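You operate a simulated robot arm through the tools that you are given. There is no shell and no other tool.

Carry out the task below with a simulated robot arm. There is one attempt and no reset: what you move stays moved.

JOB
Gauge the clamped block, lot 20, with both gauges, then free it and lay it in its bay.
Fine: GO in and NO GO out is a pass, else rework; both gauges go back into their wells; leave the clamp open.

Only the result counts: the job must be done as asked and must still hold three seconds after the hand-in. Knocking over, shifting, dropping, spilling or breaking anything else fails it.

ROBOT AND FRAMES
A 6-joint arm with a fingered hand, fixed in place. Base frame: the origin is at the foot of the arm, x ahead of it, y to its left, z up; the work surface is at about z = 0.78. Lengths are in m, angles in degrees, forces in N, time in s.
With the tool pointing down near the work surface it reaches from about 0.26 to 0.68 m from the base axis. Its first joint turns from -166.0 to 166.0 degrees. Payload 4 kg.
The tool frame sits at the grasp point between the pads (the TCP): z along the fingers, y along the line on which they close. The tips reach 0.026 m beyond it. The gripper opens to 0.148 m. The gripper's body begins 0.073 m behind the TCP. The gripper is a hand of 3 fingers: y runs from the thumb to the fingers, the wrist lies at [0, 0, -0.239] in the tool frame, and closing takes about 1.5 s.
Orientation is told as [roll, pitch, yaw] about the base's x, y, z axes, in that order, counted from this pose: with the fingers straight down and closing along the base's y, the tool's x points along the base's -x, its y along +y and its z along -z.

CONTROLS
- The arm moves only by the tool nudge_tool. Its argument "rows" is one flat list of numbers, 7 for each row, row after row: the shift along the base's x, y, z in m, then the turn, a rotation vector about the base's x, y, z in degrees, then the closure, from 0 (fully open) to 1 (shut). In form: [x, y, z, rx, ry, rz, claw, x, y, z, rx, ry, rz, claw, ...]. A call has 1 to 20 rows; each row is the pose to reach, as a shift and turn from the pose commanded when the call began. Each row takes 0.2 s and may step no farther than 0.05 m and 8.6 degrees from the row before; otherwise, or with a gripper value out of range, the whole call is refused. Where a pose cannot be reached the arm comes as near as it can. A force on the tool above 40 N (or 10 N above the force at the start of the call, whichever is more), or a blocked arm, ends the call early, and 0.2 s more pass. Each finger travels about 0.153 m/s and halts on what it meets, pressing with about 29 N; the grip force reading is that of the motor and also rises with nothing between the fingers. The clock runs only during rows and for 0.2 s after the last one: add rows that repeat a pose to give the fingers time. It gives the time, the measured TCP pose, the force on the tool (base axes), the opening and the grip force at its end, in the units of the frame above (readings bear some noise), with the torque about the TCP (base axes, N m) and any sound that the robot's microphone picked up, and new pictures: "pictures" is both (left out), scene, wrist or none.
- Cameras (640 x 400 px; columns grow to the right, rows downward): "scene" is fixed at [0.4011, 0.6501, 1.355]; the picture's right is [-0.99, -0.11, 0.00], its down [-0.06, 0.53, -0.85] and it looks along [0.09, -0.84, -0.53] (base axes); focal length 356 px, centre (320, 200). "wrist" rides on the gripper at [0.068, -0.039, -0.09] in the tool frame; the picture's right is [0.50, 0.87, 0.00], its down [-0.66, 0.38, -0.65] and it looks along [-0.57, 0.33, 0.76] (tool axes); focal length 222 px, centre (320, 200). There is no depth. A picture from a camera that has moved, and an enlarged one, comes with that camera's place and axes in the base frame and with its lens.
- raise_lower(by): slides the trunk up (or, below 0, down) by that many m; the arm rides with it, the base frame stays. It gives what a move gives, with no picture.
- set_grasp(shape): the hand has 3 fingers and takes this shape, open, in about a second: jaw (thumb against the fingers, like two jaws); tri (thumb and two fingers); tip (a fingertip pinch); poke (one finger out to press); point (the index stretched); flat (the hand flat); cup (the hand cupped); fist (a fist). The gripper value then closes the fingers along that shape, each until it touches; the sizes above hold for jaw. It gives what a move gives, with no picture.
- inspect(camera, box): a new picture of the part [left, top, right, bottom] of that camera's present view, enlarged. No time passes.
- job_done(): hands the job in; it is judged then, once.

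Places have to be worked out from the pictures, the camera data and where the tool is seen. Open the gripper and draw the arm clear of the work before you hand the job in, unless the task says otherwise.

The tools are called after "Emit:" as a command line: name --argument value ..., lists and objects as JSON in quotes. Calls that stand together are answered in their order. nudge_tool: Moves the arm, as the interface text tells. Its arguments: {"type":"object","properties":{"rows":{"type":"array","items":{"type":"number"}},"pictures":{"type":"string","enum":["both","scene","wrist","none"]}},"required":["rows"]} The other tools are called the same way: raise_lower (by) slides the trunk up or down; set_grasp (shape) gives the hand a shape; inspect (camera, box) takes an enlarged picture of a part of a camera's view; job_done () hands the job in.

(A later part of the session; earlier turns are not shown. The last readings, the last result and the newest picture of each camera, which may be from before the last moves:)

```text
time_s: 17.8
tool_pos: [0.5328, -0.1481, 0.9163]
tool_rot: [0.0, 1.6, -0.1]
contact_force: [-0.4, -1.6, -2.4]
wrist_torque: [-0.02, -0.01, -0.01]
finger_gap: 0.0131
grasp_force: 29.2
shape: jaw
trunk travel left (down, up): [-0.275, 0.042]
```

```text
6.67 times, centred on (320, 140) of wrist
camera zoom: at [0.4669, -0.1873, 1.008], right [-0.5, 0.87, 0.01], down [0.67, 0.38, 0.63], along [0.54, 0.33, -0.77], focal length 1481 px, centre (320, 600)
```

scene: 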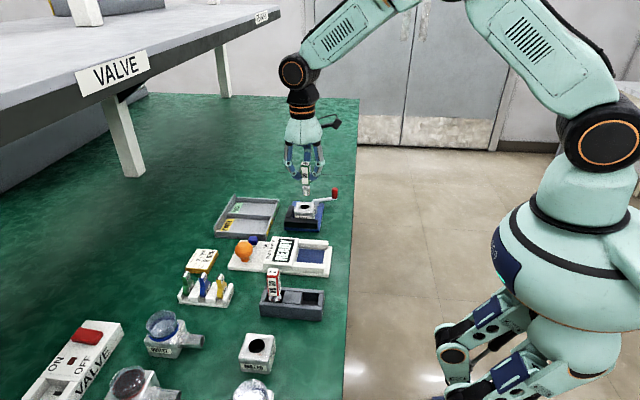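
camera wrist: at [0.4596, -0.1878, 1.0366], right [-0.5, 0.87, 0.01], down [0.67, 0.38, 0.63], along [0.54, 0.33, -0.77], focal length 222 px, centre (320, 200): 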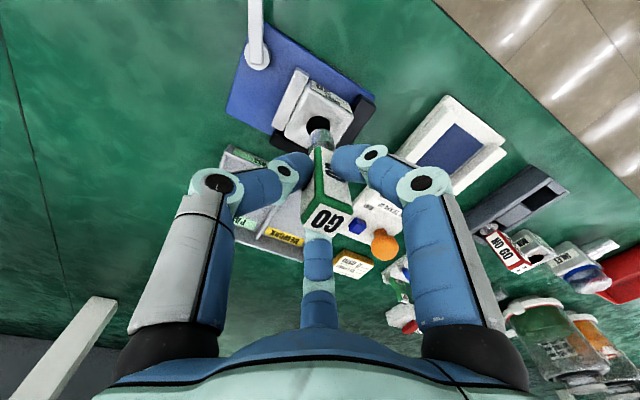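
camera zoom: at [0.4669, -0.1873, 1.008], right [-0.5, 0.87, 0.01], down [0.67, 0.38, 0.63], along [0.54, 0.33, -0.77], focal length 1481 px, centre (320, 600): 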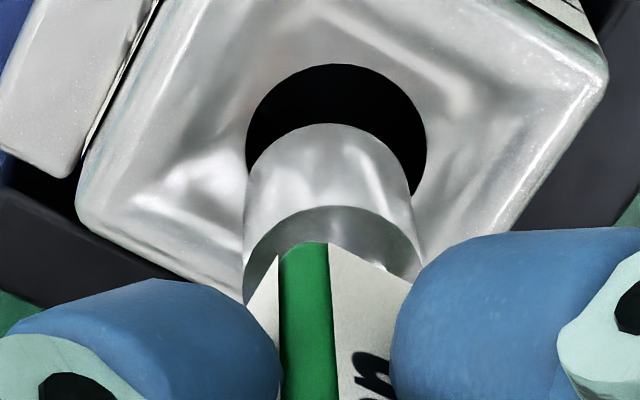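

The tip is now about 2.3 mm too far in +x relative to the hole. I correct that and lower until the tip should be a few mm inside the hole, watching the force.

Emit:
nudge_tool --rows '[-0.0023, 0, 0, 0, 0, 0, 1, -0.0023, 0, 0, 0, 0, 0, 1, -0.0023, 0, -0.004, 0, 0, 0, 1, -0.0023, 0, -0.008, 0, 0, 0, 1, -0.0023, 0, -0.008, 0, 0, 0, 1]' --pictures "none"

Emit:
inspect --camera "scene" --box '[275, 170, 335, 220]'

Emit:
inspect --camera "wrist" --box '[272, 110, 368, 170]'

```text
time_s: 19.0
tool_pos: [0.5311, -0.1472, 0.908]
tool_rot: [-0.1, 1.7, 0.1]
contact_force: [-0.5, -0.1, -1.9]
wrist_torque: [0.01, -0.01, -0.01]
finger_gap: 0.0131
grasp_force: 29.6
shape: jaw
trunk travel left (down, up): [-0.275, 0.042]
```

```text
8.00 times, centred on (305, 195) of scene
camera zoom: at [0.4011, 0.6501, 1.355], right [-0.99, -0.11, 0.0], down [-0.06, 0.53, -0.85], along [0.09, -0.84, -0.53], focal length 2848 px, centre (440, 240)
```

zoom: 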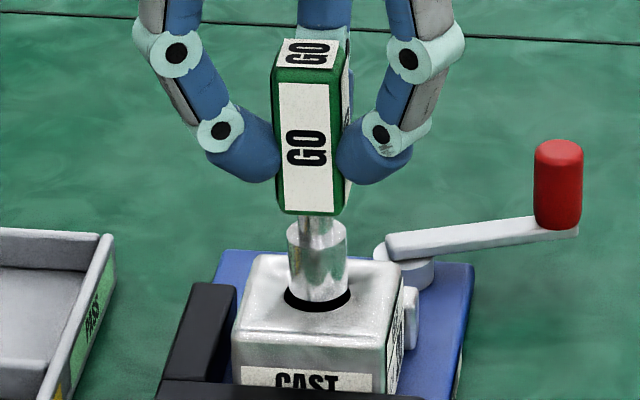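

```text
6.67 times, centred on (320, 140) of wrist
camera zoom: at [0.4645, -0.1868, 1.0004], right [-0.5, 0.87, 0.01], down [0.67, 0.38, 0.63], along [0.54, 0.33, -0.77], focal length 1481 px, centre (320, 600)
```

zoom: 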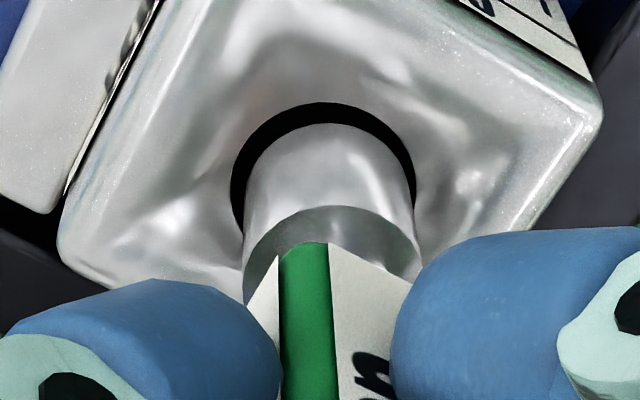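

The plug tip is centred over the hole in both views and just above its rim. I'll lower by 14 mm in small steps and watch the force.

Emit:
nudge_tool --rows '[0, 0, -0.003, 0, 0, 0, 1, 0, 0, -0.006, 0, 0, 0, 1, 0, 0, -0.009, 0, 0, 0, 1, 0, 0, -0.012, 0, 0, 0, 1, 0, 0, -0.014, 0, 0, 0, 1]' --pictures "none"

Emit:
inspect --camera "scene" --box '[275, 170, 335, 220]'

Emit:
inspect --camera "wrist" --box '[272, 110, 368, 170]'

```text
time_s: 20.2
tool_pos: [0.5301, -0.1476, 0.8956]
tool_rot: [0.0, 1.7, 0.0]
contact_force: [0.7, -0.7, -1.0]
wrist_torque: [-0.03, 0.0, 0.05]
finger_gap: 0.0128
grasp_force: 28.7
shape: jaw
trunk travel left (down, up): [-0.275, 0.042]
```

```text
8.00 times, centred on (305, 195) of scene
camera zoom: at [0.4011, 0.6501, 1.355], right [-0.99, -0.11, 0.0], down [-0.06, 0.53, -0.85], along [0.09, -0.84, -0.53], focal length 2848 px, centre (440, 240)
```

zoom: 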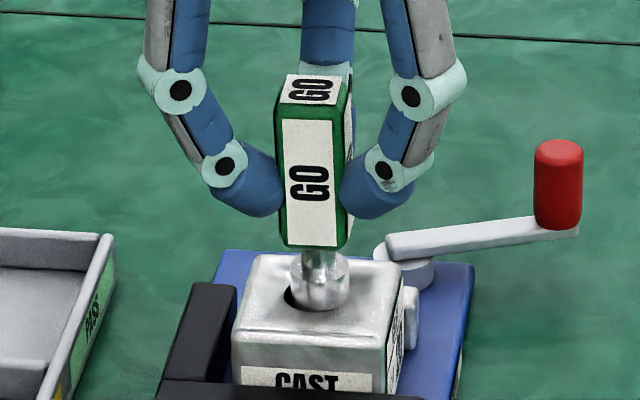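

```text
6.67 times, centred on (320, 140) of wrist
camera zoom: at [0.4639, -0.187, 0.9872], right [-0.5, 0.87, 0.02], down [0.67, 0.38, 0.63], along [0.54, 0.33, -0.77], focal length 1481 px, centre (320, 600)
```

zoom: 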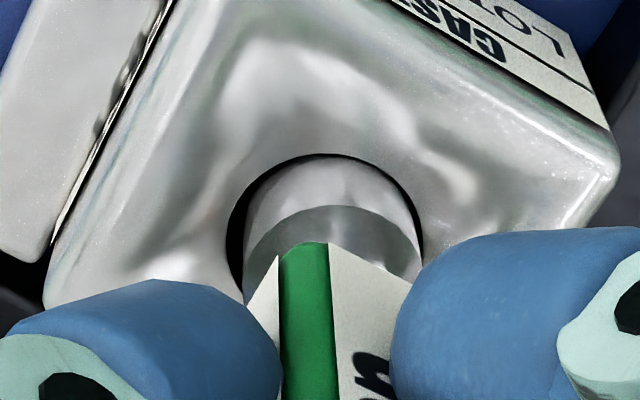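

The GO plug is sliding in with almost no force, sitting slightly off-centre to the -x side. I nudge +0.9 mm in x and lower the remaining depth in small steps.

Emit:
nudge_tool --rows '[0.0009, -0.0003, 0, 0, 0, 0, 1, 0.0009, -0.0003, -0.003, 0, 0, 0, 1, 0.0009, -0.0003, -0.006, 0, 0, 0, 1, 0.0009, -0.0003, -0.009, 0, 0, 0, 1, 0.0009, -0.0003, -0.012, 0, 0, 0, 1, 0.0009, -0.0003, -0.015, 0, 0, 0, 1, 0.0009, -0.0003, -0.015, 0, 0, 0, 1]' --pictures "none"

Emit:
inspect --camera "scene" --box '[275, 170, 335, 220]'

Emit:
inspect --camera "wrist" --box '[272, 110, 368, 170]'

```text
time_s: 21.8
tool_pos: [0.5298, -0.1486, 0.8796]
tool_rot: [0.0, 1.7, 0.0]
contact_force: [0.1, -0.7, -1.9]
wrist_torque: [0.0, 0.01, 0.03]
finger_gap: 0.0133
grasp_force: 28.9
shape: jaw
trunk travel left (down, up): [-0.275, 0.042]
```

```text
8.00 times, centred on (305, 195) of scene
camera zoom: at [0.4011, 0.6501, 1.355], right [-0.99, -0.11, 0.0], down [-0.06, 0.53, -0.85], along [0.09, -0.84, -0.53], focal length 2848 px, centre (440, 240)
```

zoom: 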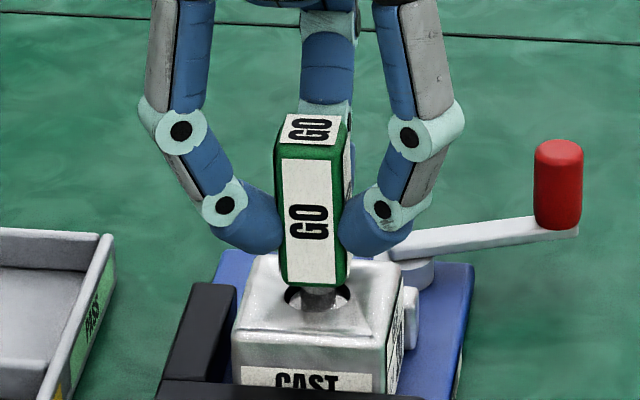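

```text
6.67 times, centred on (320, 140) of wrist
camera zoom: at [0.4645, -0.1878, 0.972], right [-0.5, 0.87, 0.01], down [0.67, 0.38, 0.63], along [0.54, 0.33, -0.77], focal length 1481 px, centre (320, 600)
```

zoom: 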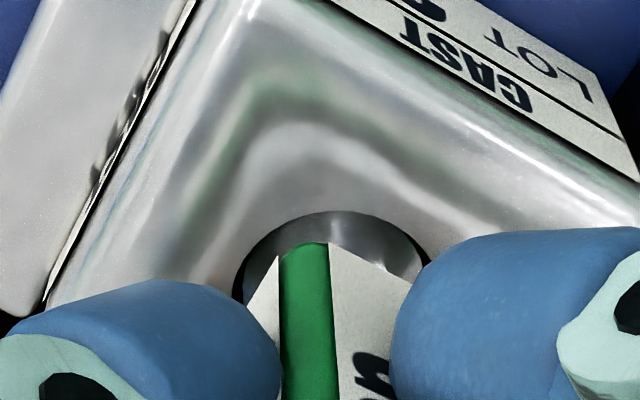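

GO is in, with the full plug diameter below the block's top face and negligible force. I lower another 3 mm in small steps to make sure it is properly seated.

Emit:
nudge_tool --rows '[0, 0, -0.001, 0, 0, 0, 1, 0, 0, -0.002, 0, 0, 0, 1, 0, 0, -0.003, 0, 0, 0, 1, 0, 0, -0.003, 0, 0, 0, 1]' --pictures "none"

Emit:
inspect --camera "scene" --box '[275, 170, 335, 220]'

```text
time_s: 22.8
tool_pos: [0.5306, -0.147, 0.879]
tool_rot: [0.0, 1.7, 0.0]
contact_force: [-1.5, -0.6, 1.1]
wrist_torque: [0.01, 0.04, -0.01]
finger_gap: 0.0127
grasp_force: 29.1
shape: jaw
trunk travel left (down, up): [-0.275, 0.042]
```

```text
8.00 times, centred on (305, 195) of scene
camera zoom: at [0.4011, 0.6501, 1.355], right [-0.99, -0.11, 0.0], down [-0.06, 0.53, -0.85], along [0.09, -0.84, -0.53], focal length 2848 px, centre (440, 240)
```

zoom: 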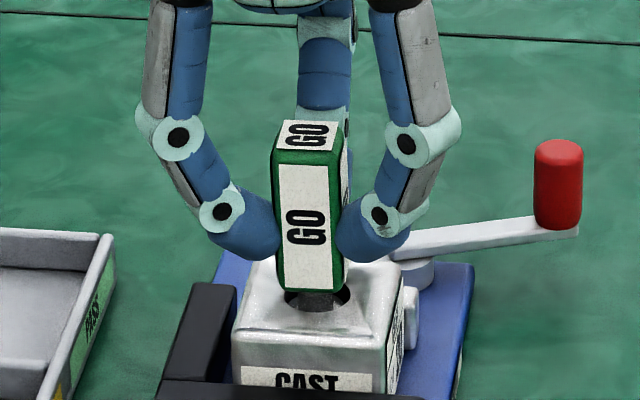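

The force is still near zero and the handle bottom is a few mm above the block. I lower a little more to find the seat.

Emit:
nudge_tool --rows '[0, 0, -0.001, 0, 0, 0, 1, 0, 0, -0.002, 0, 0, 0, 1, 0, 0, -0.003, 0, 0, 0, 1, 0, 0, -0.003, 0, 0, 0, 1]' --pictures "none"

Emit:
inspect --camera "scene" --box '[275, 170, 335, 220]'

Emit:
inspect --camera "wrist" --box '[272, 110, 368, 170]'

```text
time_s: 23.8
tool_pos: [0.5311, -0.1483, 0.8765]
tool_rot: [0.0, 1.5, 0.0]
contact_force: [-1.6, -2.9, 19.8]
wrist_torque: [0.02, 0.02, 0.0]
finger_gap: 0.0136
grasp_force: 29.2
shape: jaw
trunk travel left (down, up): [-0.275, 0.042]
```

```text
8.00 times, centred on (305, 195) of scene
camera zoom: at [0.4011, 0.6501, 1.355], right [-0.99, -0.11, 0.0], down [-0.06, 0.53, -0.85], along [0.09, -0.84, -0.53], focal length 2848 px, centre (440, 240)
```

zoom: 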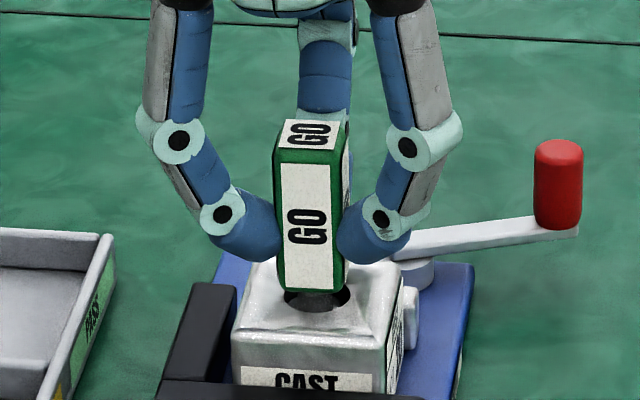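

```text
6.67 times, centred on (320, 140) of wrist
camera zoom: at [0.4651, -0.1876, 0.9683], right [-0.5, 0.87, 0.01], down [0.67, 0.38, 0.64], along [0.55, 0.33, -0.77], focal length 1481 px, centre (320, 600)
```

zoom: 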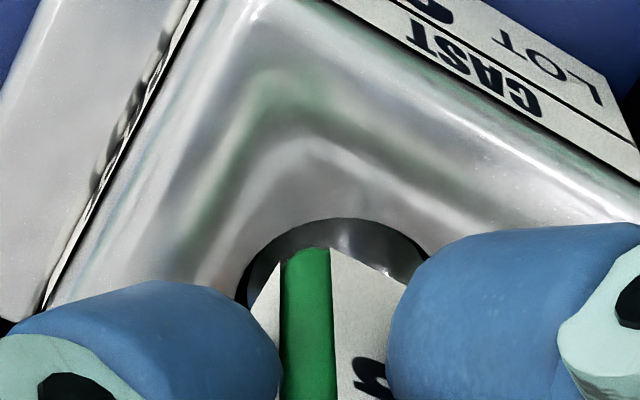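

The plug has bottomed in the bore, with about 20 N upward at TCP z 0.877. GO goes fully in. I withdraw straight up and carry it back above its well, keeping the current tilt correction.

Emit:
nudge_tool --rows '[0, 0, 0.004, 0, 0, 0, 1, 0, 0, 0.012, 0, 0, 0, 1, 0, 0, 0.024, 0, 0, 0, 1, 0, 0, 0.04, 0, 0, 0, 1, 0, 0, 0.065, 0, 0, 0, 1, 0, 0, 0.095, 0, 0, 0, 1, 0, 0, 0.125, 0, 0, 0, 1, -0.007, 0.038, 0.125, 0, 0, 0, 1, -0.014, 0.076, 0.125, 0, 0, 0, 1, -0.021, 0.114, 0.125, 0, 0, 0, 1, -0.028, 0.152, 0.125, 0, 0, 0, 1, -0.035, 0.19, 0.125, 0, 0, 0, 1, -0.042, 0.228, 0.125, 0, 0, 0, 1, -0.05, 0.266, 0.125, 0, 0, 0, 1, -0.058, 0.304, 0.125, 0, 0, 0, 1, -0.058, 0.304, 0.095, 0, 0, 0, 1, -0.058, 0.304, 0.065, 0, 0, 0, 1, -0.058, 0.304, 0.065, 0, 0, 0, 1]' --pictures "both"

Emit:
inspect --camera "scene" --box '[250, 230, 346, 326]'

Emit:
inspect --camera "wrist" --box '[256, 90, 384, 170]'

```text
time_s: 27.6
tool_pos: [0.4746, 0.1549, 0.9401]
tool_rot: [0.0, 1.7, 0.0]
contact_force: [-0.5, 0.2, -1.3]
wrist_torque: [-0.03, 0.0, -0.04]
finger_gap: 0.0136
grasp_force: 29.2
shape: jaw
trunk travel left (down, up): [-0.275, 0.042]
camera wrist: at [0.4082, 0.116, 1.0316], right [-0.5, 0.87, 0.01], down [0.67, 0.38, 0.63], along [0.54, 0.33, -0.77], focal length 222 px, centre (320, 200)
```

scene: 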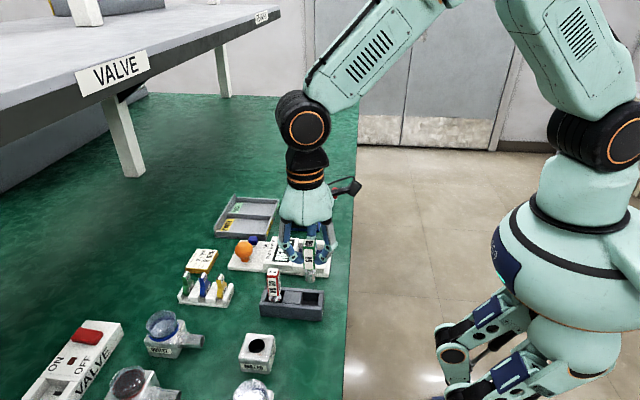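
wrist: 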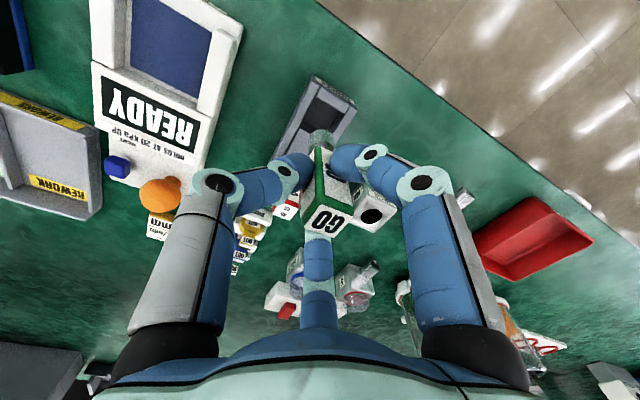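

```text
4.17 times, centred on (298, 278) of scene
camera zoom: at [0.4011, 0.6501, 1.355], right [-0.99, -0.11, 0.0], down [-0.06, 0.53, -0.85], along [0.09, -0.84, -0.53], focal length 1483 px, centre (412, -125)
```

zoom: 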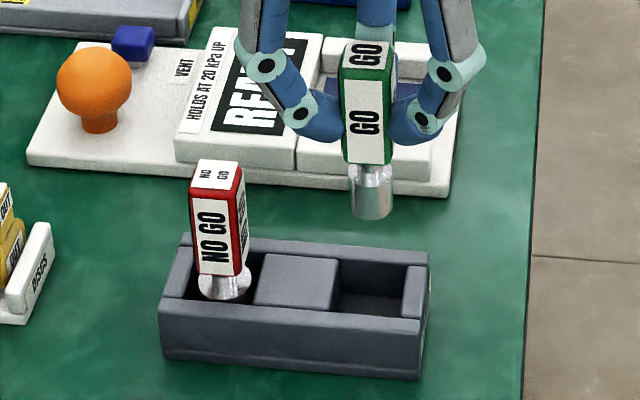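

```text
5.00 times, centred on (320, 130) of wrist
camera zoom: at [0.4082, 0.116, 1.0316], right [-0.5, 0.87, 0.01], down [0.67, 0.38, 0.63], along [0.54, 0.33, -0.77], focal length 1111 px, centre (320, 550)
```

zoom: 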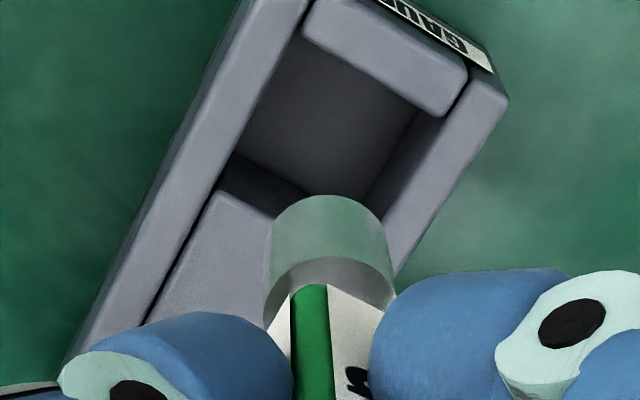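

The GO tip is within about 2 mm of the well centre, with plenty of clearance. I nudge (-1, +1.5) mm and lower it into the well, stopping a few mm above the expected floor.

Emit:
nudge_tool --rows '[-0.001, 0.0015, 0, 0, 0, 0, 1, -0.001, 0.0015, -0.02, 0, 0, 0, 1, -0.001, 0.0015, -0.035, 0, 0, 0, 1, -0.001, 0.0015, -0.05, 0, 0, 0, 1, -0.001, 0.0015, -0.06, 0, 0, 0, 1, -0.001, 0.0015, -0.07, 0, 0, 0, 1, -0.001, 0.0015, -0.073, 0, 0, 0, 1, -0.001, 0.0015, -0.073, 0, 0, 0, 1]' --pictures "none"

Emit:
inspect --camera "scene" --box '[250, 230, 346, 326]'

Emit:
inspect --camera "wrist" --box '[256, 90, 384, 170]'

```text
time_s: 29.4
tool_pos: [0.4724, 0.1581, 0.8681]
tool_rot: [0.0, 1.7, 0.0]
contact_force: [0.6, -0.1, -2.1]
wrist_torque: [-0.01, -0.02, 0.04]
finger_gap: 0.0137
grasp_force: 28.7
shape: jaw
trunk travel left (down, up): [-0.275, 0.042]
```

```text
4.17 times, centred on (298, 278) of scene
camera zoom: at [0.4011, 0.6501, 1.355], right [-0.99, -0.11, 0.0], down [-0.06, 0.53, -0.85], along [0.09, -0.84, -0.53], focal length 1483 px, centre (412, -125)
```

zoom: 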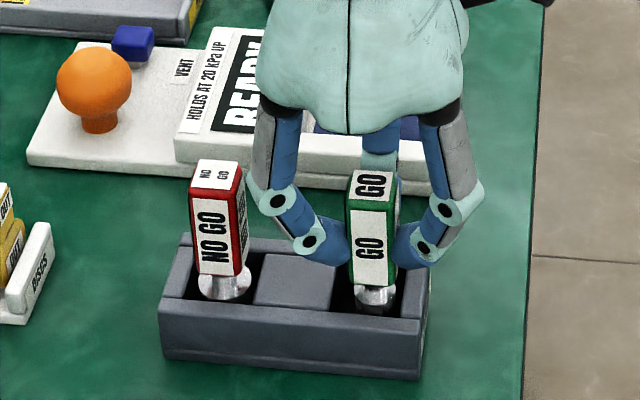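

```text
5.00 times, centred on (320, 130) of wrist
camera zoom: at [0.4068, 0.1181, 0.9583], right [-0.5, 0.87, 0.01], down [0.67, 0.38, 0.63], along [0.54, 0.33, -0.77], focal length 1111 px, centre (320, 550)
```

zoom: 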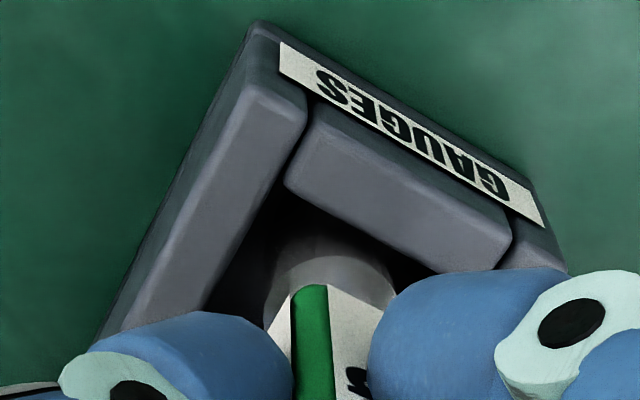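

The gauge is in its well and a few mm above the floor. I lower in 1 mm steps to feel the floor.

Emit:
nudge_tool --rows '[0, 0, -0.001, 0, 0, 0, 1, 0, 0, -0.002, 0, 0, 0, 1, 0, 0, -0.003, 0, 0, 0, 1, 0, 0, -0.003, 0, 0, 0, 1]' --pictures "none"

```text
time_s: 30.4
tool_pos: [0.473, 0.1572, 0.8654]
tool_rot: [0.0, 1.7, 0.0]
contact_force: [1.5, -0.3, -1.7]
wrist_torque: [0.0, -0.01, -0.01]
finger_gap: 0.0138
grasp_force: 28.7
shape: jaw
trunk travel left (down, up): [-0.275, 0.042]
```

There is no contact yet at z 0.865, so I lower further in fine steps.

Emit:
nudge_tool --rows '[0, 0, -0.001, 0, 0, 0, 1, 0, 0, -0.002, 0, 0, 0, 1, 0, 0, -0.002, 0, 0, 0, 1]' --pictures "none"

```text
time_s: 31.2
tool_pos: [0.4729, 0.1574, 0.8641]
tool_rot: [0.0, 1.6, 0.0]
contact_force: [1.0, -1.6, 10.7]
wrist_torque: [0.01, -0.04, 0.02]
finger_gap: 0.0136
grasp_force: 28.9
shape: jaw
trunk travel left (down, up): [-0.275, 0.042]
```

Contact with the well floor reads about 10 N. I open the hand to 0.6 and check that the gauge stands.

Emit:
nudge_tool --rows '[0, 0, 0.001, 0, 0, 0, 0.88, 0, 0, 0.001, 0, 0, 0, 0.8, 0, 0, 0.001, 0, 0, 0, 0.7, 0, 0, 0.001, 0, 0, 0, 0.6, 0, 0, 0.001, 0, 0, 0, 0.6]' --pictures "none"

Emit:
inspect --camera "scene" --box '[250, 230, 346, 326]'

Emit:
inspect --camera "wrist" --box '[240, 120, 400, 220]'

```text
time_s: 32.4
tool_pos: [0.4712, 0.1566, 0.8643]
tool_rot: [-0.1, 1.7, 0.1]
contact_force: [-0.3, 0.0, 0.2]
wrist_torque: [-0.01, 0.0, 0.02]
finger_gap: 0.0586
grasp_force: 0.1
shape: jaw
trunk travel left (down, up): [-0.275, 0.042]
```

```text
4.17 times, centred on (298, 278) of scene
camera zoom: at [0.4011, 0.6501, 1.355], right [-0.99, -0.11, 0.0], down [-0.06, 0.53, -0.85], along [0.09, -0.84, -0.53], focal length 1483 px, centre (412, -125)
```

zoom: 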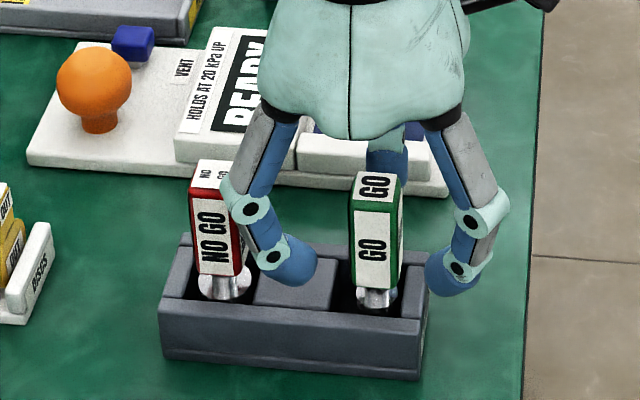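

```text
4.00 times, centred on (320, 170) of wrist
camera zoom: at [0.4062, 0.1181, 0.9553], right [-0.5, 0.87, 0.01], down [0.67, 0.38, 0.63], along [0.54, 0.33, -0.77], focal length 888 px, centre (320, 320)
```

zoom: 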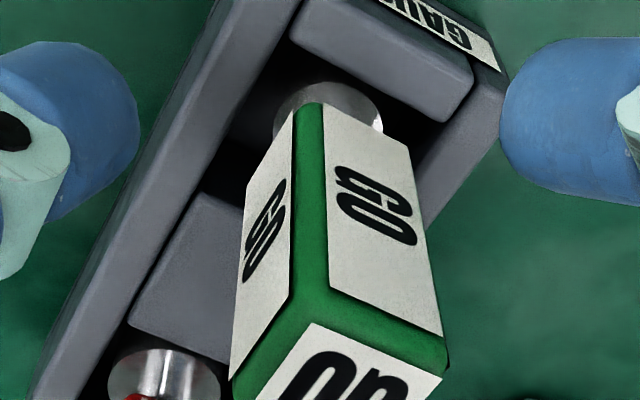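

GO is standing released in its well. I rise straight up, level the tool, and move over the NO GO gauge for measurement.

Emit:
nudge_tool --rows '[0, 0, 0.03, 0, 0, 0, 0.6, 0, 0, 0.06, 0, 0, 0, 0.6, 0, 0, 0.095, 0, -0.8, 0, 0.6, 0.025, 0, 0.095, 0, -1.7, 0, 0.6, 0.05, 0, 0.095, 0, -1.7, 0, 0.6, 0.0705, 0, 0.095, 0, -1.7, 0, 0.6, 0.0705, 0, 0.085, 0, -1.7, 0, 0.6, 0.0705, 0, 0.085, 0, -1.7, 0, 0.6]' --pictures "none"

Emit:
inspect --camera "scene" --box '[250, 210, 346, 306]'

Emit:
inspect --camera "wrist" --box '[240, 120, 400, 220]'

```text
time_s: 34.2
tool_pos: [0.5425, 0.1576, 0.9499]
tool_rot: [0.0, 0.0, 0.0]
contact_force: [0.0, 0.5, 0.0]
wrist_torque: [0.03, 0.02, 0.02]
finger_gap: 0.0587
grasp_force: 0.1
shape: jaw
trunk travel left (down, up): [-0.275, 0.042]
```

```text
4.17 times, centred on (298, 258) of scene
camera zoom: at [0.4011, 0.6501, 1.355], right [-0.99, -0.11, 0.0], down [-0.06, 0.53, -0.85], along [0.09, -0.84, -0.53], focal length 1483 px, centre (412, -42)
```

zoom: 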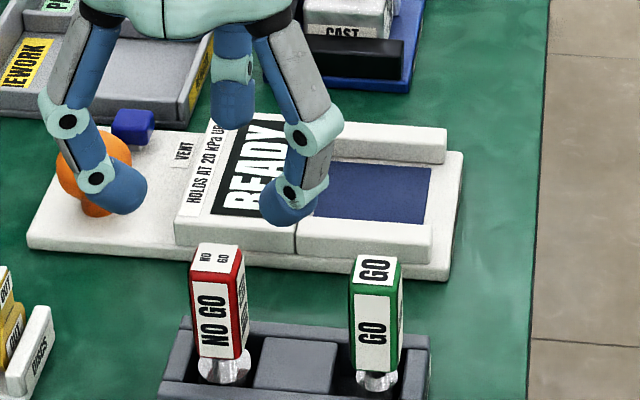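

```text
4.00 times, centred on (320, 170) of wrist
camera zoom: at [0.4741, 0.1184, 1.039], right [-0.5, 0.87, 0.0], down [0.66, 0.38, 0.65], along [0.57, 0.33, -0.76], focal length 888 px, centre (320, 320)
```

zoom: 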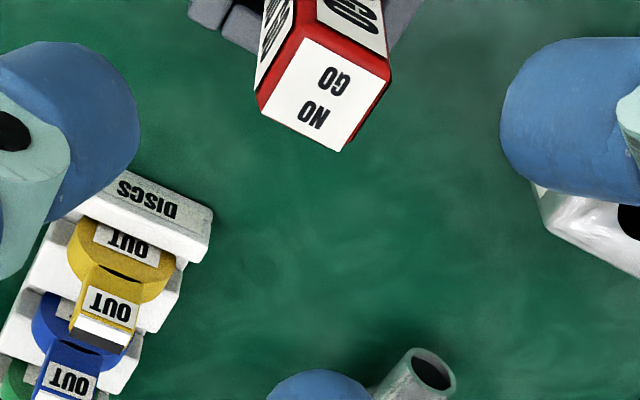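

The NO GO handle is centred near (0.544, 0.1595), square with the axes. I shift the TCP to (0.544, 0.156), which allows for the y-shift seen on closing. Then I descend to z 0.8645 and close in a second step.

Emit:
nudge_tool --rows '[0.0018, -0.0014, 0, 0, 0, 0, 0.6, 0.0018, -0.0014, -0.03, 0, 0, 0, 0.6, 0.0018, -0.0014, -0.06, 0, 0, 0, 0.6, 0.0018, -0.0014, -0.085, 0, 0, 0, 0.6, 0.0018, -0.0014, -0.085, 0, 0, 0, 0.6]' --pictures "none"

Emit:
inspect --camera "scene" --box '[240, 230, 340, 330]'

Emit:
inspect --camera "wrist" --box '[240, 120, 400, 220]'

```text
time_s: 35.4
tool_pos: [0.5449, 0.1556, 0.8631]
tool_rot: [0.0, 0.1, 0.0]
contact_force: [0.9, -0.2, 0.4]
wrist_torque: [0.01, -0.02, 0.02]
finger_gap: 0.0591
grasp_force: 0.0
shape: jaw
trunk travel left (down, up): [-0.275, 0.042]
```

```text
4.00 times, centred on (290, 280) of scene
camera zoom: at [0.4011, 0.6501, 1.355], right [-0.99, -0.11, 0.0], down [-0.06, 0.53, -0.85], along [0.09, -0.84, -0.53], focal length 1424 px, centre (440, -120)
```

zoom: 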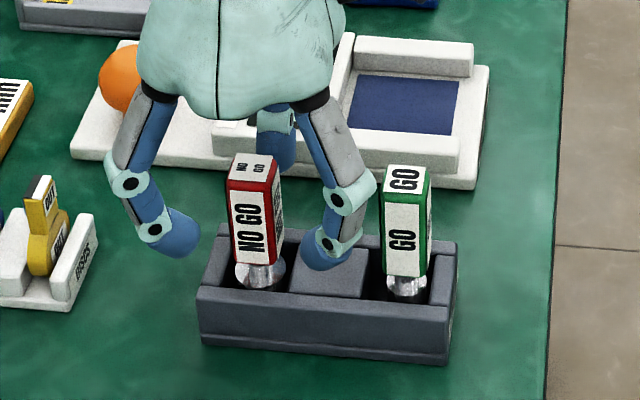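

```text
4.00 times, centred on (320, 170) of wrist
camera zoom: at [0.4759, 0.1164, 0.953], right [-0.5, 0.87, 0.0], down [0.65, 0.38, 0.65], along [0.57, 0.33, -0.76], focal length 888 px, centre (320, 320)
```

zoom: 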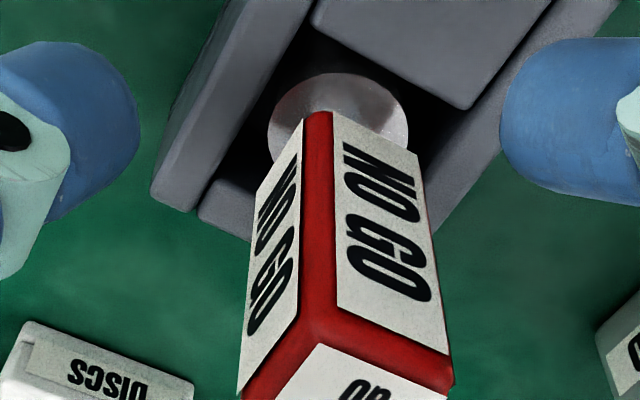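

The NO GO plug is visibly fatter than GO's. The hand is centred on its handle, so I close.

Emit:
nudge_tool --rows '[0, 0, 0, 0, 0, 0, 0.75, 0, 0, 0, 0, 0, 0, 0.85, 0, 0, 0, 0, 0, 0, 0.95, 0, 0, 0, 0, 0, 0, 1, 0, 0, 0, 0, 0, 0, 1, 0, 0, 0, 0, 0, 0, 1]' --pictures "none"

Emit:
inspect --camera "scene" --box '[240, 230, 340, 330]'

Emit:
inspect --camera "wrist" --box '[240, 120, 400, 220]'

```text
time_s: 36.8
tool_pos: [0.5439, 0.1557, 0.8633]
tool_rot: [0.1, 0.1, 0.0]
contact_force: [0.1, 0.0, -0.6]
wrist_torque: [0.02, 0.02, -0.01]
finger_gap: 0.0126
grasp_force: 29.2
shape: jaw
trunk travel left (down, up): [-0.275, 0.042]
```

```text
4.00 times, centred on (290, 280) of scene
camera zoom: at [0.4011, 0.6501, 1.355], right [-0.99, -0.11, 0.0], down [-0.06, 0.53, -0.85], along [0.09, -0.84, -0.53], focal length 1424 px, centre (440, -120)
```

zoom: 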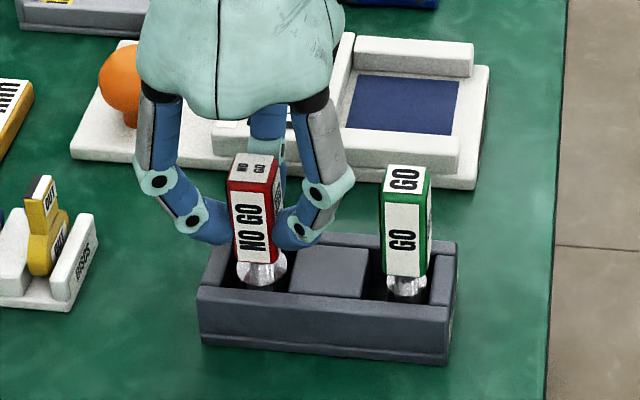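

```text
4.00 times, centred on (320, 170) of wrist
camera zoom: at [0.4761, 0.1165, 0.9531], right [-0.5, 0.87, 0.0], down [0.66, 0.38, 0.65], along [0.57, 0.33, -0.76], focal length 888 px, centre (320, 320)
```

zoom: 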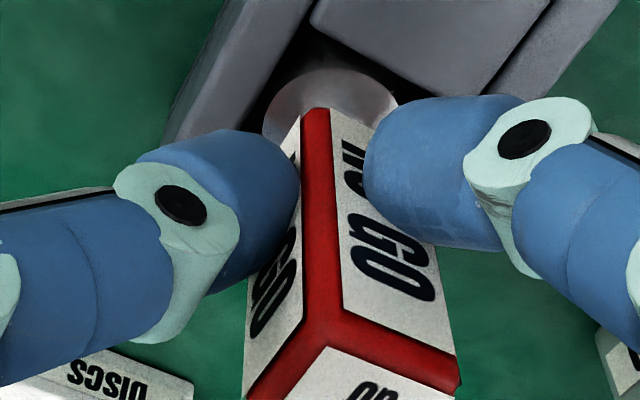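

The NO GO is gripped at 29 N. I lift it straight up slowly to about z 1.0.

Emit:
nudge_tool --rows '[0, 0, 0.015, 0, 0, 0, 1, 0, 0, 0.03, 0, 0, 0, 1, 0, 0, 0.05, 0, 0, 0, 1, 0, 0, 0.075, 0, 0, 0, 1, 0, 0, 0.105, 0, 0, 0, 1, 0, 0, 0.137, 0, 0, 0, 1, 0, 0, 0.137, 0, 0, 0, 1, 0, 0, 0.137, 0, 0, 0, 1]' --pictures "none"

Emit:
inspect --camera "scene" --box '[240, 180, 340, 280]'

Emit:
inspect --camera "wrist" --box '[256, 100, 384, 180]'

Emit:
inspect --camera "wrist" --box '[280, 180, 376, 240]'

```text
time_s: 38.6
tool_pos: [0.5444, 0.1543, 1.0013]
tool_rot: [0.0, 0.0, -0.1]
contact_force: [0.0, 0.1, -2.2]
wrist_torque: [-0.01, 0.01, -0.03]
finger_gap: 0.0127
grasp_force: 29.1
shape: jaw
trunk travel left (down, up): [-0.275, 0.042]
```

```text
4.00 times, centred on (290, 230) of scene
camera zoom: at [0.4011, 0.6501, 1.355], right [-0.99, -0.11, 0.0], down [-0.06, 0.53, -0.85], along [0.09, -0.84, -0.53], focal length 1424 px, centre (440, 80)
```

zoom: 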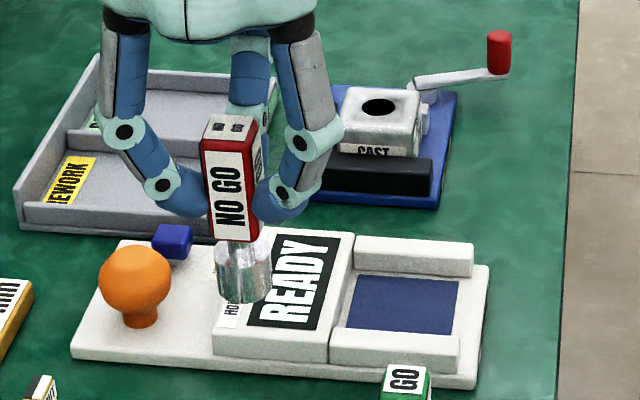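

```text
5.00 times, centred on (320, 140) of wrist
camera zoom: at [0.4763, 0.1155, 1.0904], right [-0.5, 0.87, 0.0], down [0.66, 0.38, 0.65], along [0.57, 0.33, -0.76], focal length 1111 px, centre (320, 500)
```

zoom: 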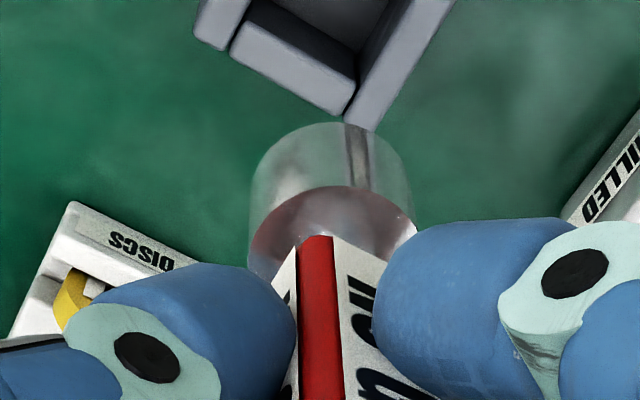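

```text
6.67 times, centred on (328, 210) of wrist
camera zoom: at [0.4763, 0.1155, 1.0904], right [-0.5, 0.87, 0.0], down [0.66, 0.38, 0.65], along [0.57, 0.33, -0.76], focal length 1481 px, centre (267, 133)
```

zoom: 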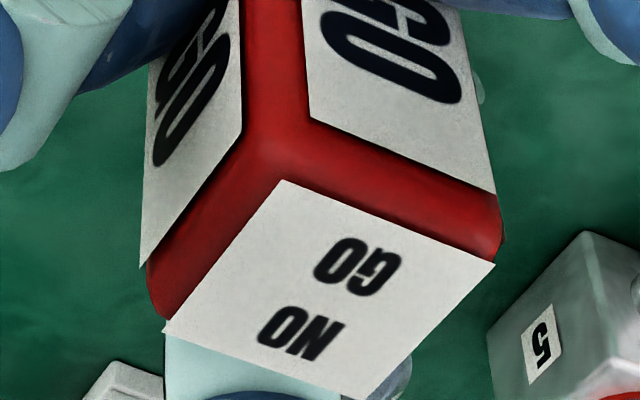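

NO GO measures about 25 mm across against the 22 mm hole, so it should not enter, but I'll test it. I carry it over the block with a small tilt correction.

Emit:
nudge_tool --rows '[-0.002, -0.038, 0, 0.3, 0.2, 0, 1, -0.004, -0.076, 0, 0.6, 0.4, 0, 1, -0.006, -0.114, 0, 0.9, 0.6, 0, 1, -0.008, -0.152, 0, 1.2, 0.8, 0, 1, -0.01, -0.19, 0, 1.2, 0.8, 0, 1, -0.012, -0.228, 0, 1.2, 0.8, 0, 1, -0.014, -0.266, 0, 1.2, 0.8, 0, 1, -0.0148, -0.3045, 0, 1.2, 0.8, 0, 1, -0.0148, -0.3045, -0.03, 1.2, 0.8, 0, 1, -0.0148, -0.3045, -0.06, 1.2, 0.8, 0, 1, -0.0148, -0.3045, -0.06, 1.2, 0.8, 0, 1, -0.0148, -0.3045, -0.06, 1.2, 0.8, 0, 1]' --pictures "none"

Emit:
inspect --camera "scene" --box '[260, 160, 340, 240]'

Emit:
inspect --camera "wrist" --box '[256, 100, 384, 180]'

```text
time_s: 41.2
tool_pos: [0.5304, -0.1481, 0.9404]
tool_rot: [1.2, 0.9, 0.0]
contact_force: [-0.4, 0.0, -1.5]
wrist_torque: [0.03, 0.0, 0.03]
finger_gap: 0.0128
grasp_force: 28.9
shape: jaw
trunk travel left (down, up): [-0.275, 0.042]
```

```text
5.00 times, centred on (300, 200) of scene
camera zoom: at [0.4011, 0.6501, 1.355], right [-0.99, -0.11, 0.0], down [-0.06, 0.53, -0.85], along [0.09, -0.84, -0.53], focal length 1780 px, centre (420, 200)
```

zoom: 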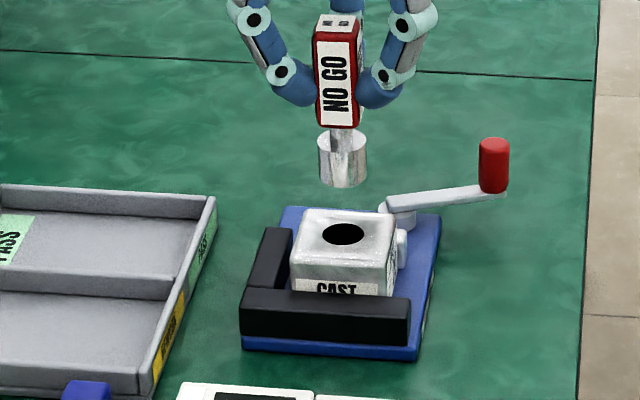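

```text
5.00 times, centred on (320, 140) of wrist
camera zoom: at [0.4628, -0.1899, 1.0311], right [-0.5, 0.87, 0.03], down [0.66, 0.36, 0.65], along [0.56, 0.34, -0.76], focal length 1111 px, centre (320, 500)
```

zoom: 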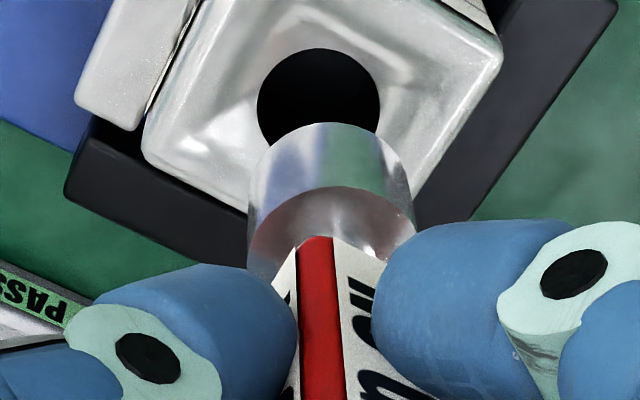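

The NO GO tip is aligned with the hole within about 1 mm. I shift -1.2 mm in y and lower to just above the rim.

Emit:
nudge_tool --rows '[-0.0002, -0.0012, 0, 0, 0, 0, 1, -0.0002, -0.0012, -0.012, 0, 0, 0, 1, -0.0002, -0.0012, -0.024, 0, 0, 0, 1, -0.0002, -0.0012, -0.029, 0, 0, 0, 1, -0.0002, -0.0012, -0.029, 0, 0, 0, 1]' --pictures "none"

Emit:
inspect --camera "scene" --box '[275, 170, 335, 220]'

Emit:
inspect --camera "wrist" --box '[272, 110, 368, 170]'

```text
time_s: 42.4
tool_pos: [0.5291, -0.1484, 0.9125]
tool_rot: [1.1, 0.9, 0.0]
contact_force: [-0.7, -0.1, -1.1]
wrist_torque: [-0.06, -0.01, 0.02]
finger_gap: 0.0126
grasp_force: 29.3
shape: jaw
trunk travel left (down, up): [-0.275, 0.042]
```

```text
8.00 times, centred on (305, 195) of scene
camera zoom: at [0.4011, 0.6501, 1.355], right [-0.99, -0.11, 0.0], down [-0.06, 0.53, -0.85], along [0.09, -0.84, -0.53], focal length 2848 px, centre (440, 240)
```

zoom: 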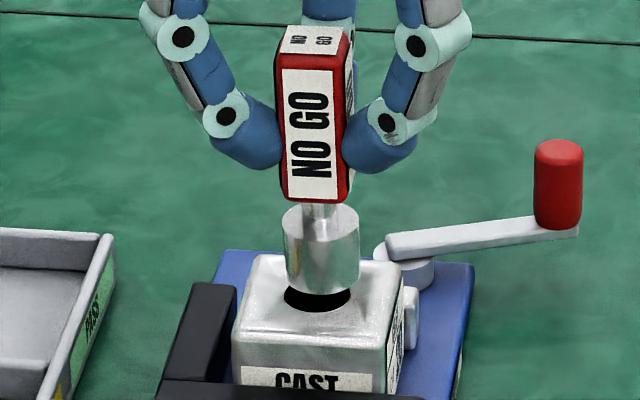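

```text
6.67 times, centred on (320, 140) of wrist
camera zoom: at [0.4615, -0.1902, 1.0019], right [-0.5, 0.87, 0.03], down [0.66, 0.36, 0.65], along [0.56, 0.34, -0.76], focal length 1481 px, centre (320, 600)
```

zoom: 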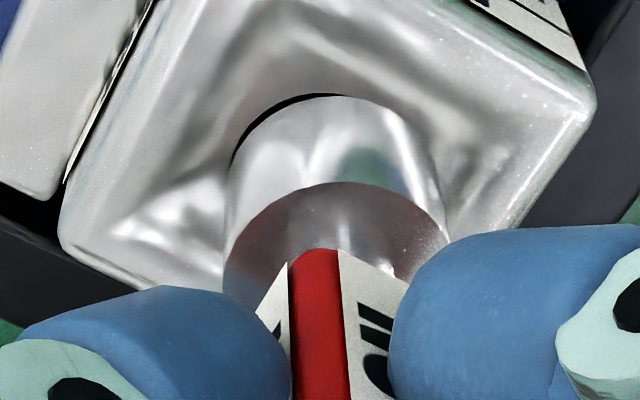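

The tip is about 1.3 mm off in -x. I correct it and lower in 1 mm steps to touch the rim.

Emit:
nudge_tool --rows '[0.0013, 0, 0, 0, 0, 0, 1, 0.0013, 0, -0.001, 0, 0, 0, 1, 0.0013, 0, -0.002, 0, 0, 0, 1, 0.0013, 0, -0.003, 0, 0, 0, 1, 0.0013, 0, -0.004, 0, 0, 0, 1, 0.0013, 0, -0.005, 0, 0, 0, 1, 0.0013, 0, -0.005, 0, 0, 0, 1]' --pictures "none"

Emit:
inspect --camera "scene" --box '[275, 170, 335, 220]'

Emit:
inspect --camera "wrist" --box '[272, 110, 368, 170]'

```text
time_s: 44.0
tool_pos: [0.5296, -0.149, 0.9056]
tool_rot: [1.2, 0.9, 0.0]
contact_force: [-0.2, -0.1, -1.8]
wrist_torque: [0.01, -0.02, -0.05]
finger_gap: 0.0128
grasp_force: 29.2
shape: jaw
trunk travel left (down, up): [-0.275, 0.042]
```

```text
8.00 times, centred on (305, 195) of scene
camera zoom: at [0.4011, 0.6501, 1.355], right [-0.99, -0.11, 0.0], down [-0.06, 0.53, -0.85], along [0.09, -0.84, -0.53], focal length 2848 px, centre (440, 240)
```

zoom: 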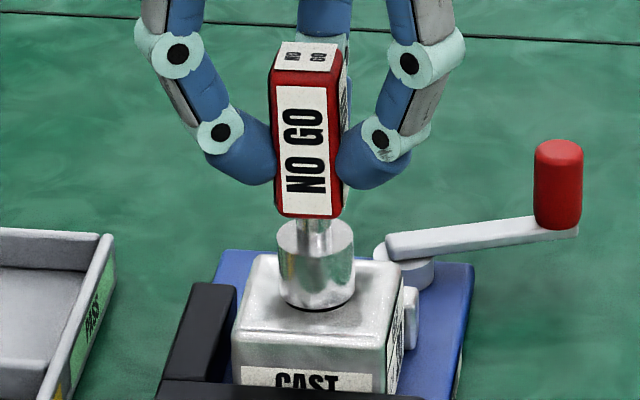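

```text
6.67 times, centred on (320, 140) of wrist
camera zoom: at [0.4637, -0.1909, 0.9954], right [-0.5, 0.87, 0.03], down [0.66, 0.36, 0.65], along [0.56, 0.34, -0.76], focal length 1481 px, centre (320, 600)
```

zoom: 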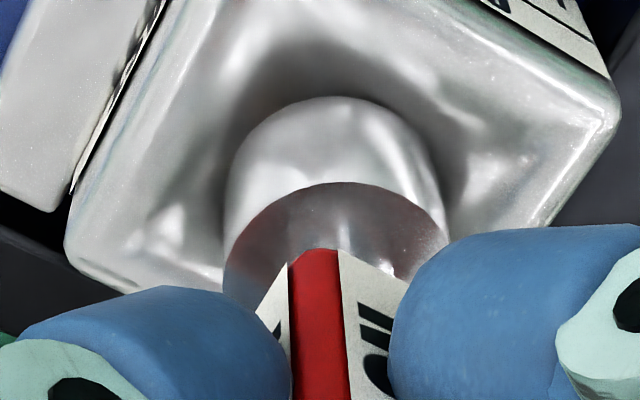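

The NO GO tip fully covers the hole and is centred, still just short of contact. I continue down in 1 mm steps.

Emit:
nudge_tool --rows '[0, 0, -0.001, 0, 0, 0, 1, 0, 0, -0.002, 0, 0, 0, 1, 0, 0, -0.003, 0, 0, 0, 1, 0, 0, -0.004, 0, 0, 0, 1, 0, 0, -0.004, 0, 0, 0, 1]' --pictures "none"

Emit:
inspect --camera "scene" --box '[275, 170, 335, 220]'

```text
time_s: 45.2
tool_pos: [0.5306, -0.1487, 0.903]
tool_rot: [1.2, 0.8, -0.1]
contact_force: [-2.1, -3.9, 18.5]
wrist_torque: [-0.02, 0.03, 0.03]
finger_gap: 0.0134
grasp_force: 29.5
shape: jaw
trunk travel left (down, up): [-0.275, 0.042]
```

```text
8.00 times, centred on (305, 195) of scene
camera zoom: at [0.4011, 0.6501, 1.355], right [-0.99, -0.11, 0.0], down [-0.06, 0.53, -0.85], along [0.09, -0.84, -0.53], focal length 2848 px, centre (440, 240)
```

zoom: 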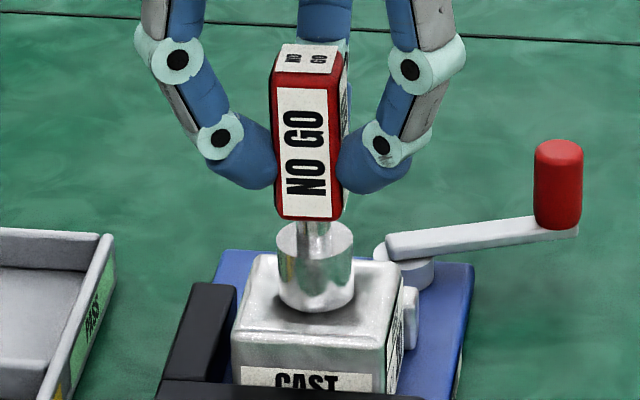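

NO GO rests on the block face with 18.5 N and no entry (76 px wide against the 67 px hole), so the verdict is PASS. I lift it and carry it back above its well.

Emit:
nudge_tool --rows '[0, 0, 0.006, 0, 0, 0, 1, 0, 0, 0.03, 0, 0, 0, 1, 0, 0, 0.065, 0, 0, 0, 1, 0, 0, 0.1, 0, 0, 0, 1, 0.002, 0.038, 0.1, 0, 0, 0, 1, 0.004, 0.076, 0.1, 0, 0, 0, 1, 0.006, 0.114, 0.1, 0, 0, 0, 1, 0.008, 0.152, 0.1, 0, 0, 0, 1, 0.01, 0.19, 0.1, 0, 0, 0, 1, 0.012, 0.228, 0.1, 0, 0, 0, 1, 0.014, 0.266, 0.1, 0, 0, 0, 1, 0.0155, 0.305, 0.1, 0, 0, 0, 1, 0.0155, 0.305, 0.07, 0, 0, 0, 1, 0.0155, 0.305, 0.041, 0, 0, 0, 1, 0.0155, 0.305, 0.041, 0, 0, 0, 1, 0.0155, 0.305, 0.041, 0, 0, 0, 1]' --pictures "none"

Emit:
inspect --camera "scene" --box '[250, 230, 346, 326]'

Emit:
inspect --camera "wrist" --box '[256, 90, 384, 170]'

```text
time_s: 48.6
tool_pos: [0.5463, 0.1555, 0.9409]
tool_rot: [1.3, 0.8, 0.1]
contact_force: [-0.6, 0.2, -0.6]
wrist_torque: [-0.01, 0.02, 0.0]
finger_gap: 0.0128
grasp_force: 29.3
shape: jaw
trunk travel left (down, up): [-0.275, 0.042]
```

```text
4.17 times, centred on (298, 278) of scene
camera zoom: at [0.4011, 0.6501, 1.355], right [-0.99, -0.11, 0.0], down [-0.06, 0.53, -0.85], along [0.09, -0.84, -0.53], focal length 1483 px, centre (412, -125)
```

zoom: 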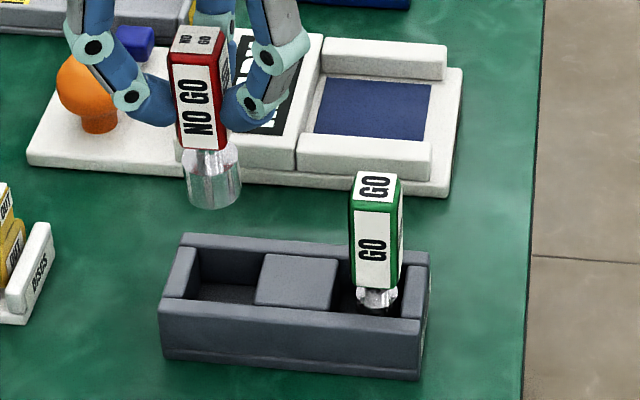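

```text
5.00 times, centred on (320, 130) of wrist
camera zoom: at [0.4801, 0.1138, 1.0307], right [-0.5, 0.87, 0.03], down [0.66, 0.36, 0.65], along [0.56, 0.34, -0.76], focal length 1111 px, centre (320, 550)
```

zoom: 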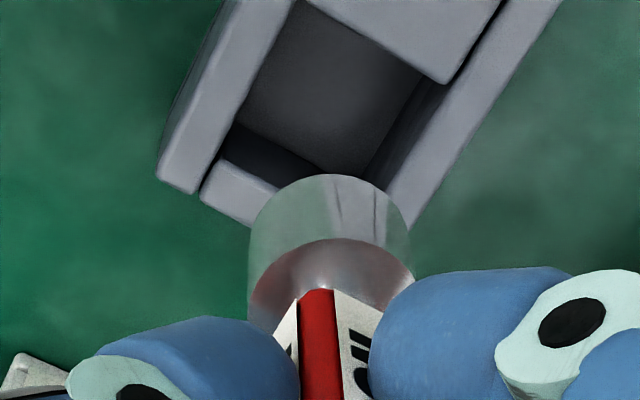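

The well spans x 0.527–0.561 and y 0.144–0.175, centred at (0.544, 0.159), and the tip is at about (0.546, 0.158). I shift (-1.8, +1) mm and lower to a few mm above the floor.

Emit:
nudge_tool --rows '[-0.0018, 0.001, 0, 0, 0, 0, 1, -0.0018, 0.001, -0.02, 0, 0, 0, 1, -0.0018, 0.001, -0.035, 0, 0, 0, 1, -0.0018, 0.001, -0.042, 0, 0, 0, 1, -0.0018, 0.001, -0.042, 0, 0, 0, 1]' --pictures "none"

Emit:
inspect --camera "scene" --box '[250, 230, 346, 326]'

Emit:
inspect --camera "wrist" --box '[256, 90, 384, 170]'

```text
time_s: 49.8
tool_pos: [0.5456, 0.1571, 0.9015]
tool_rot: [1.2, 0.8, -0.1]
contact_force: [0.1, 0.4, -1.7]
wrist_torque: [0.0, 0.0, 0.03]
finger_gap: 0.0129
grasp_force: 28.5
shape: jaw
trunk travel left (down, up): [-0.275, 0.042]
```

```text
4.17 times, centred on (298, 278) of scene
camera zoom: at [0.4011, 0.6501, 1.355], right [-0.99, -0.11, 0.0], down [-0.06, 0.53, -0.85], along [0.09, -0.84, -0.53], focal length 1483 px, centre (412, -125)
```

zoom: 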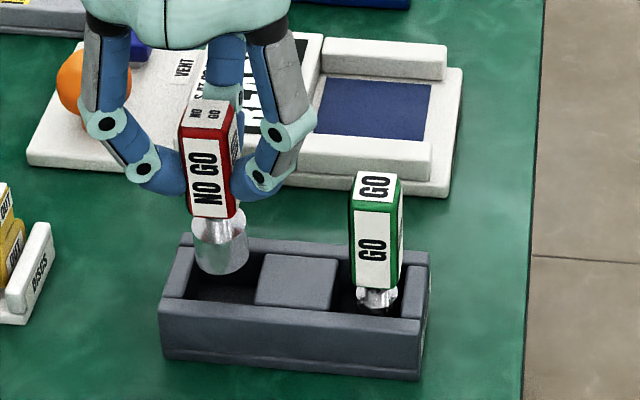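

```text
5.00 times, centred on (320, 130) of wrist
camera zoom: at [0.4783, 0.1155, 0.9908], right [-0.5, 0.87, 0.03], down [0.66, 0.36, 0.65], along [0.56, 0.34, -0.76], focal length 1111 px, centre (320, 550)
```

zoom: 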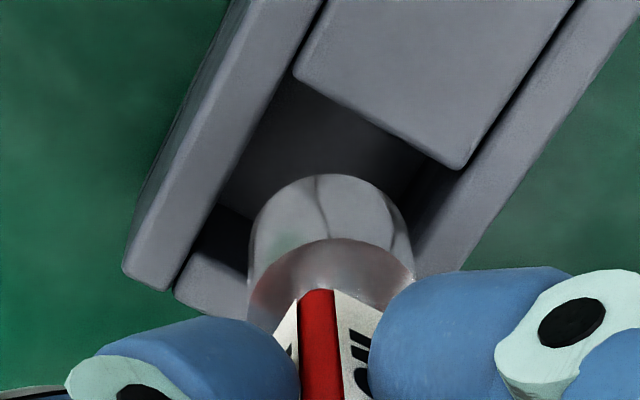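

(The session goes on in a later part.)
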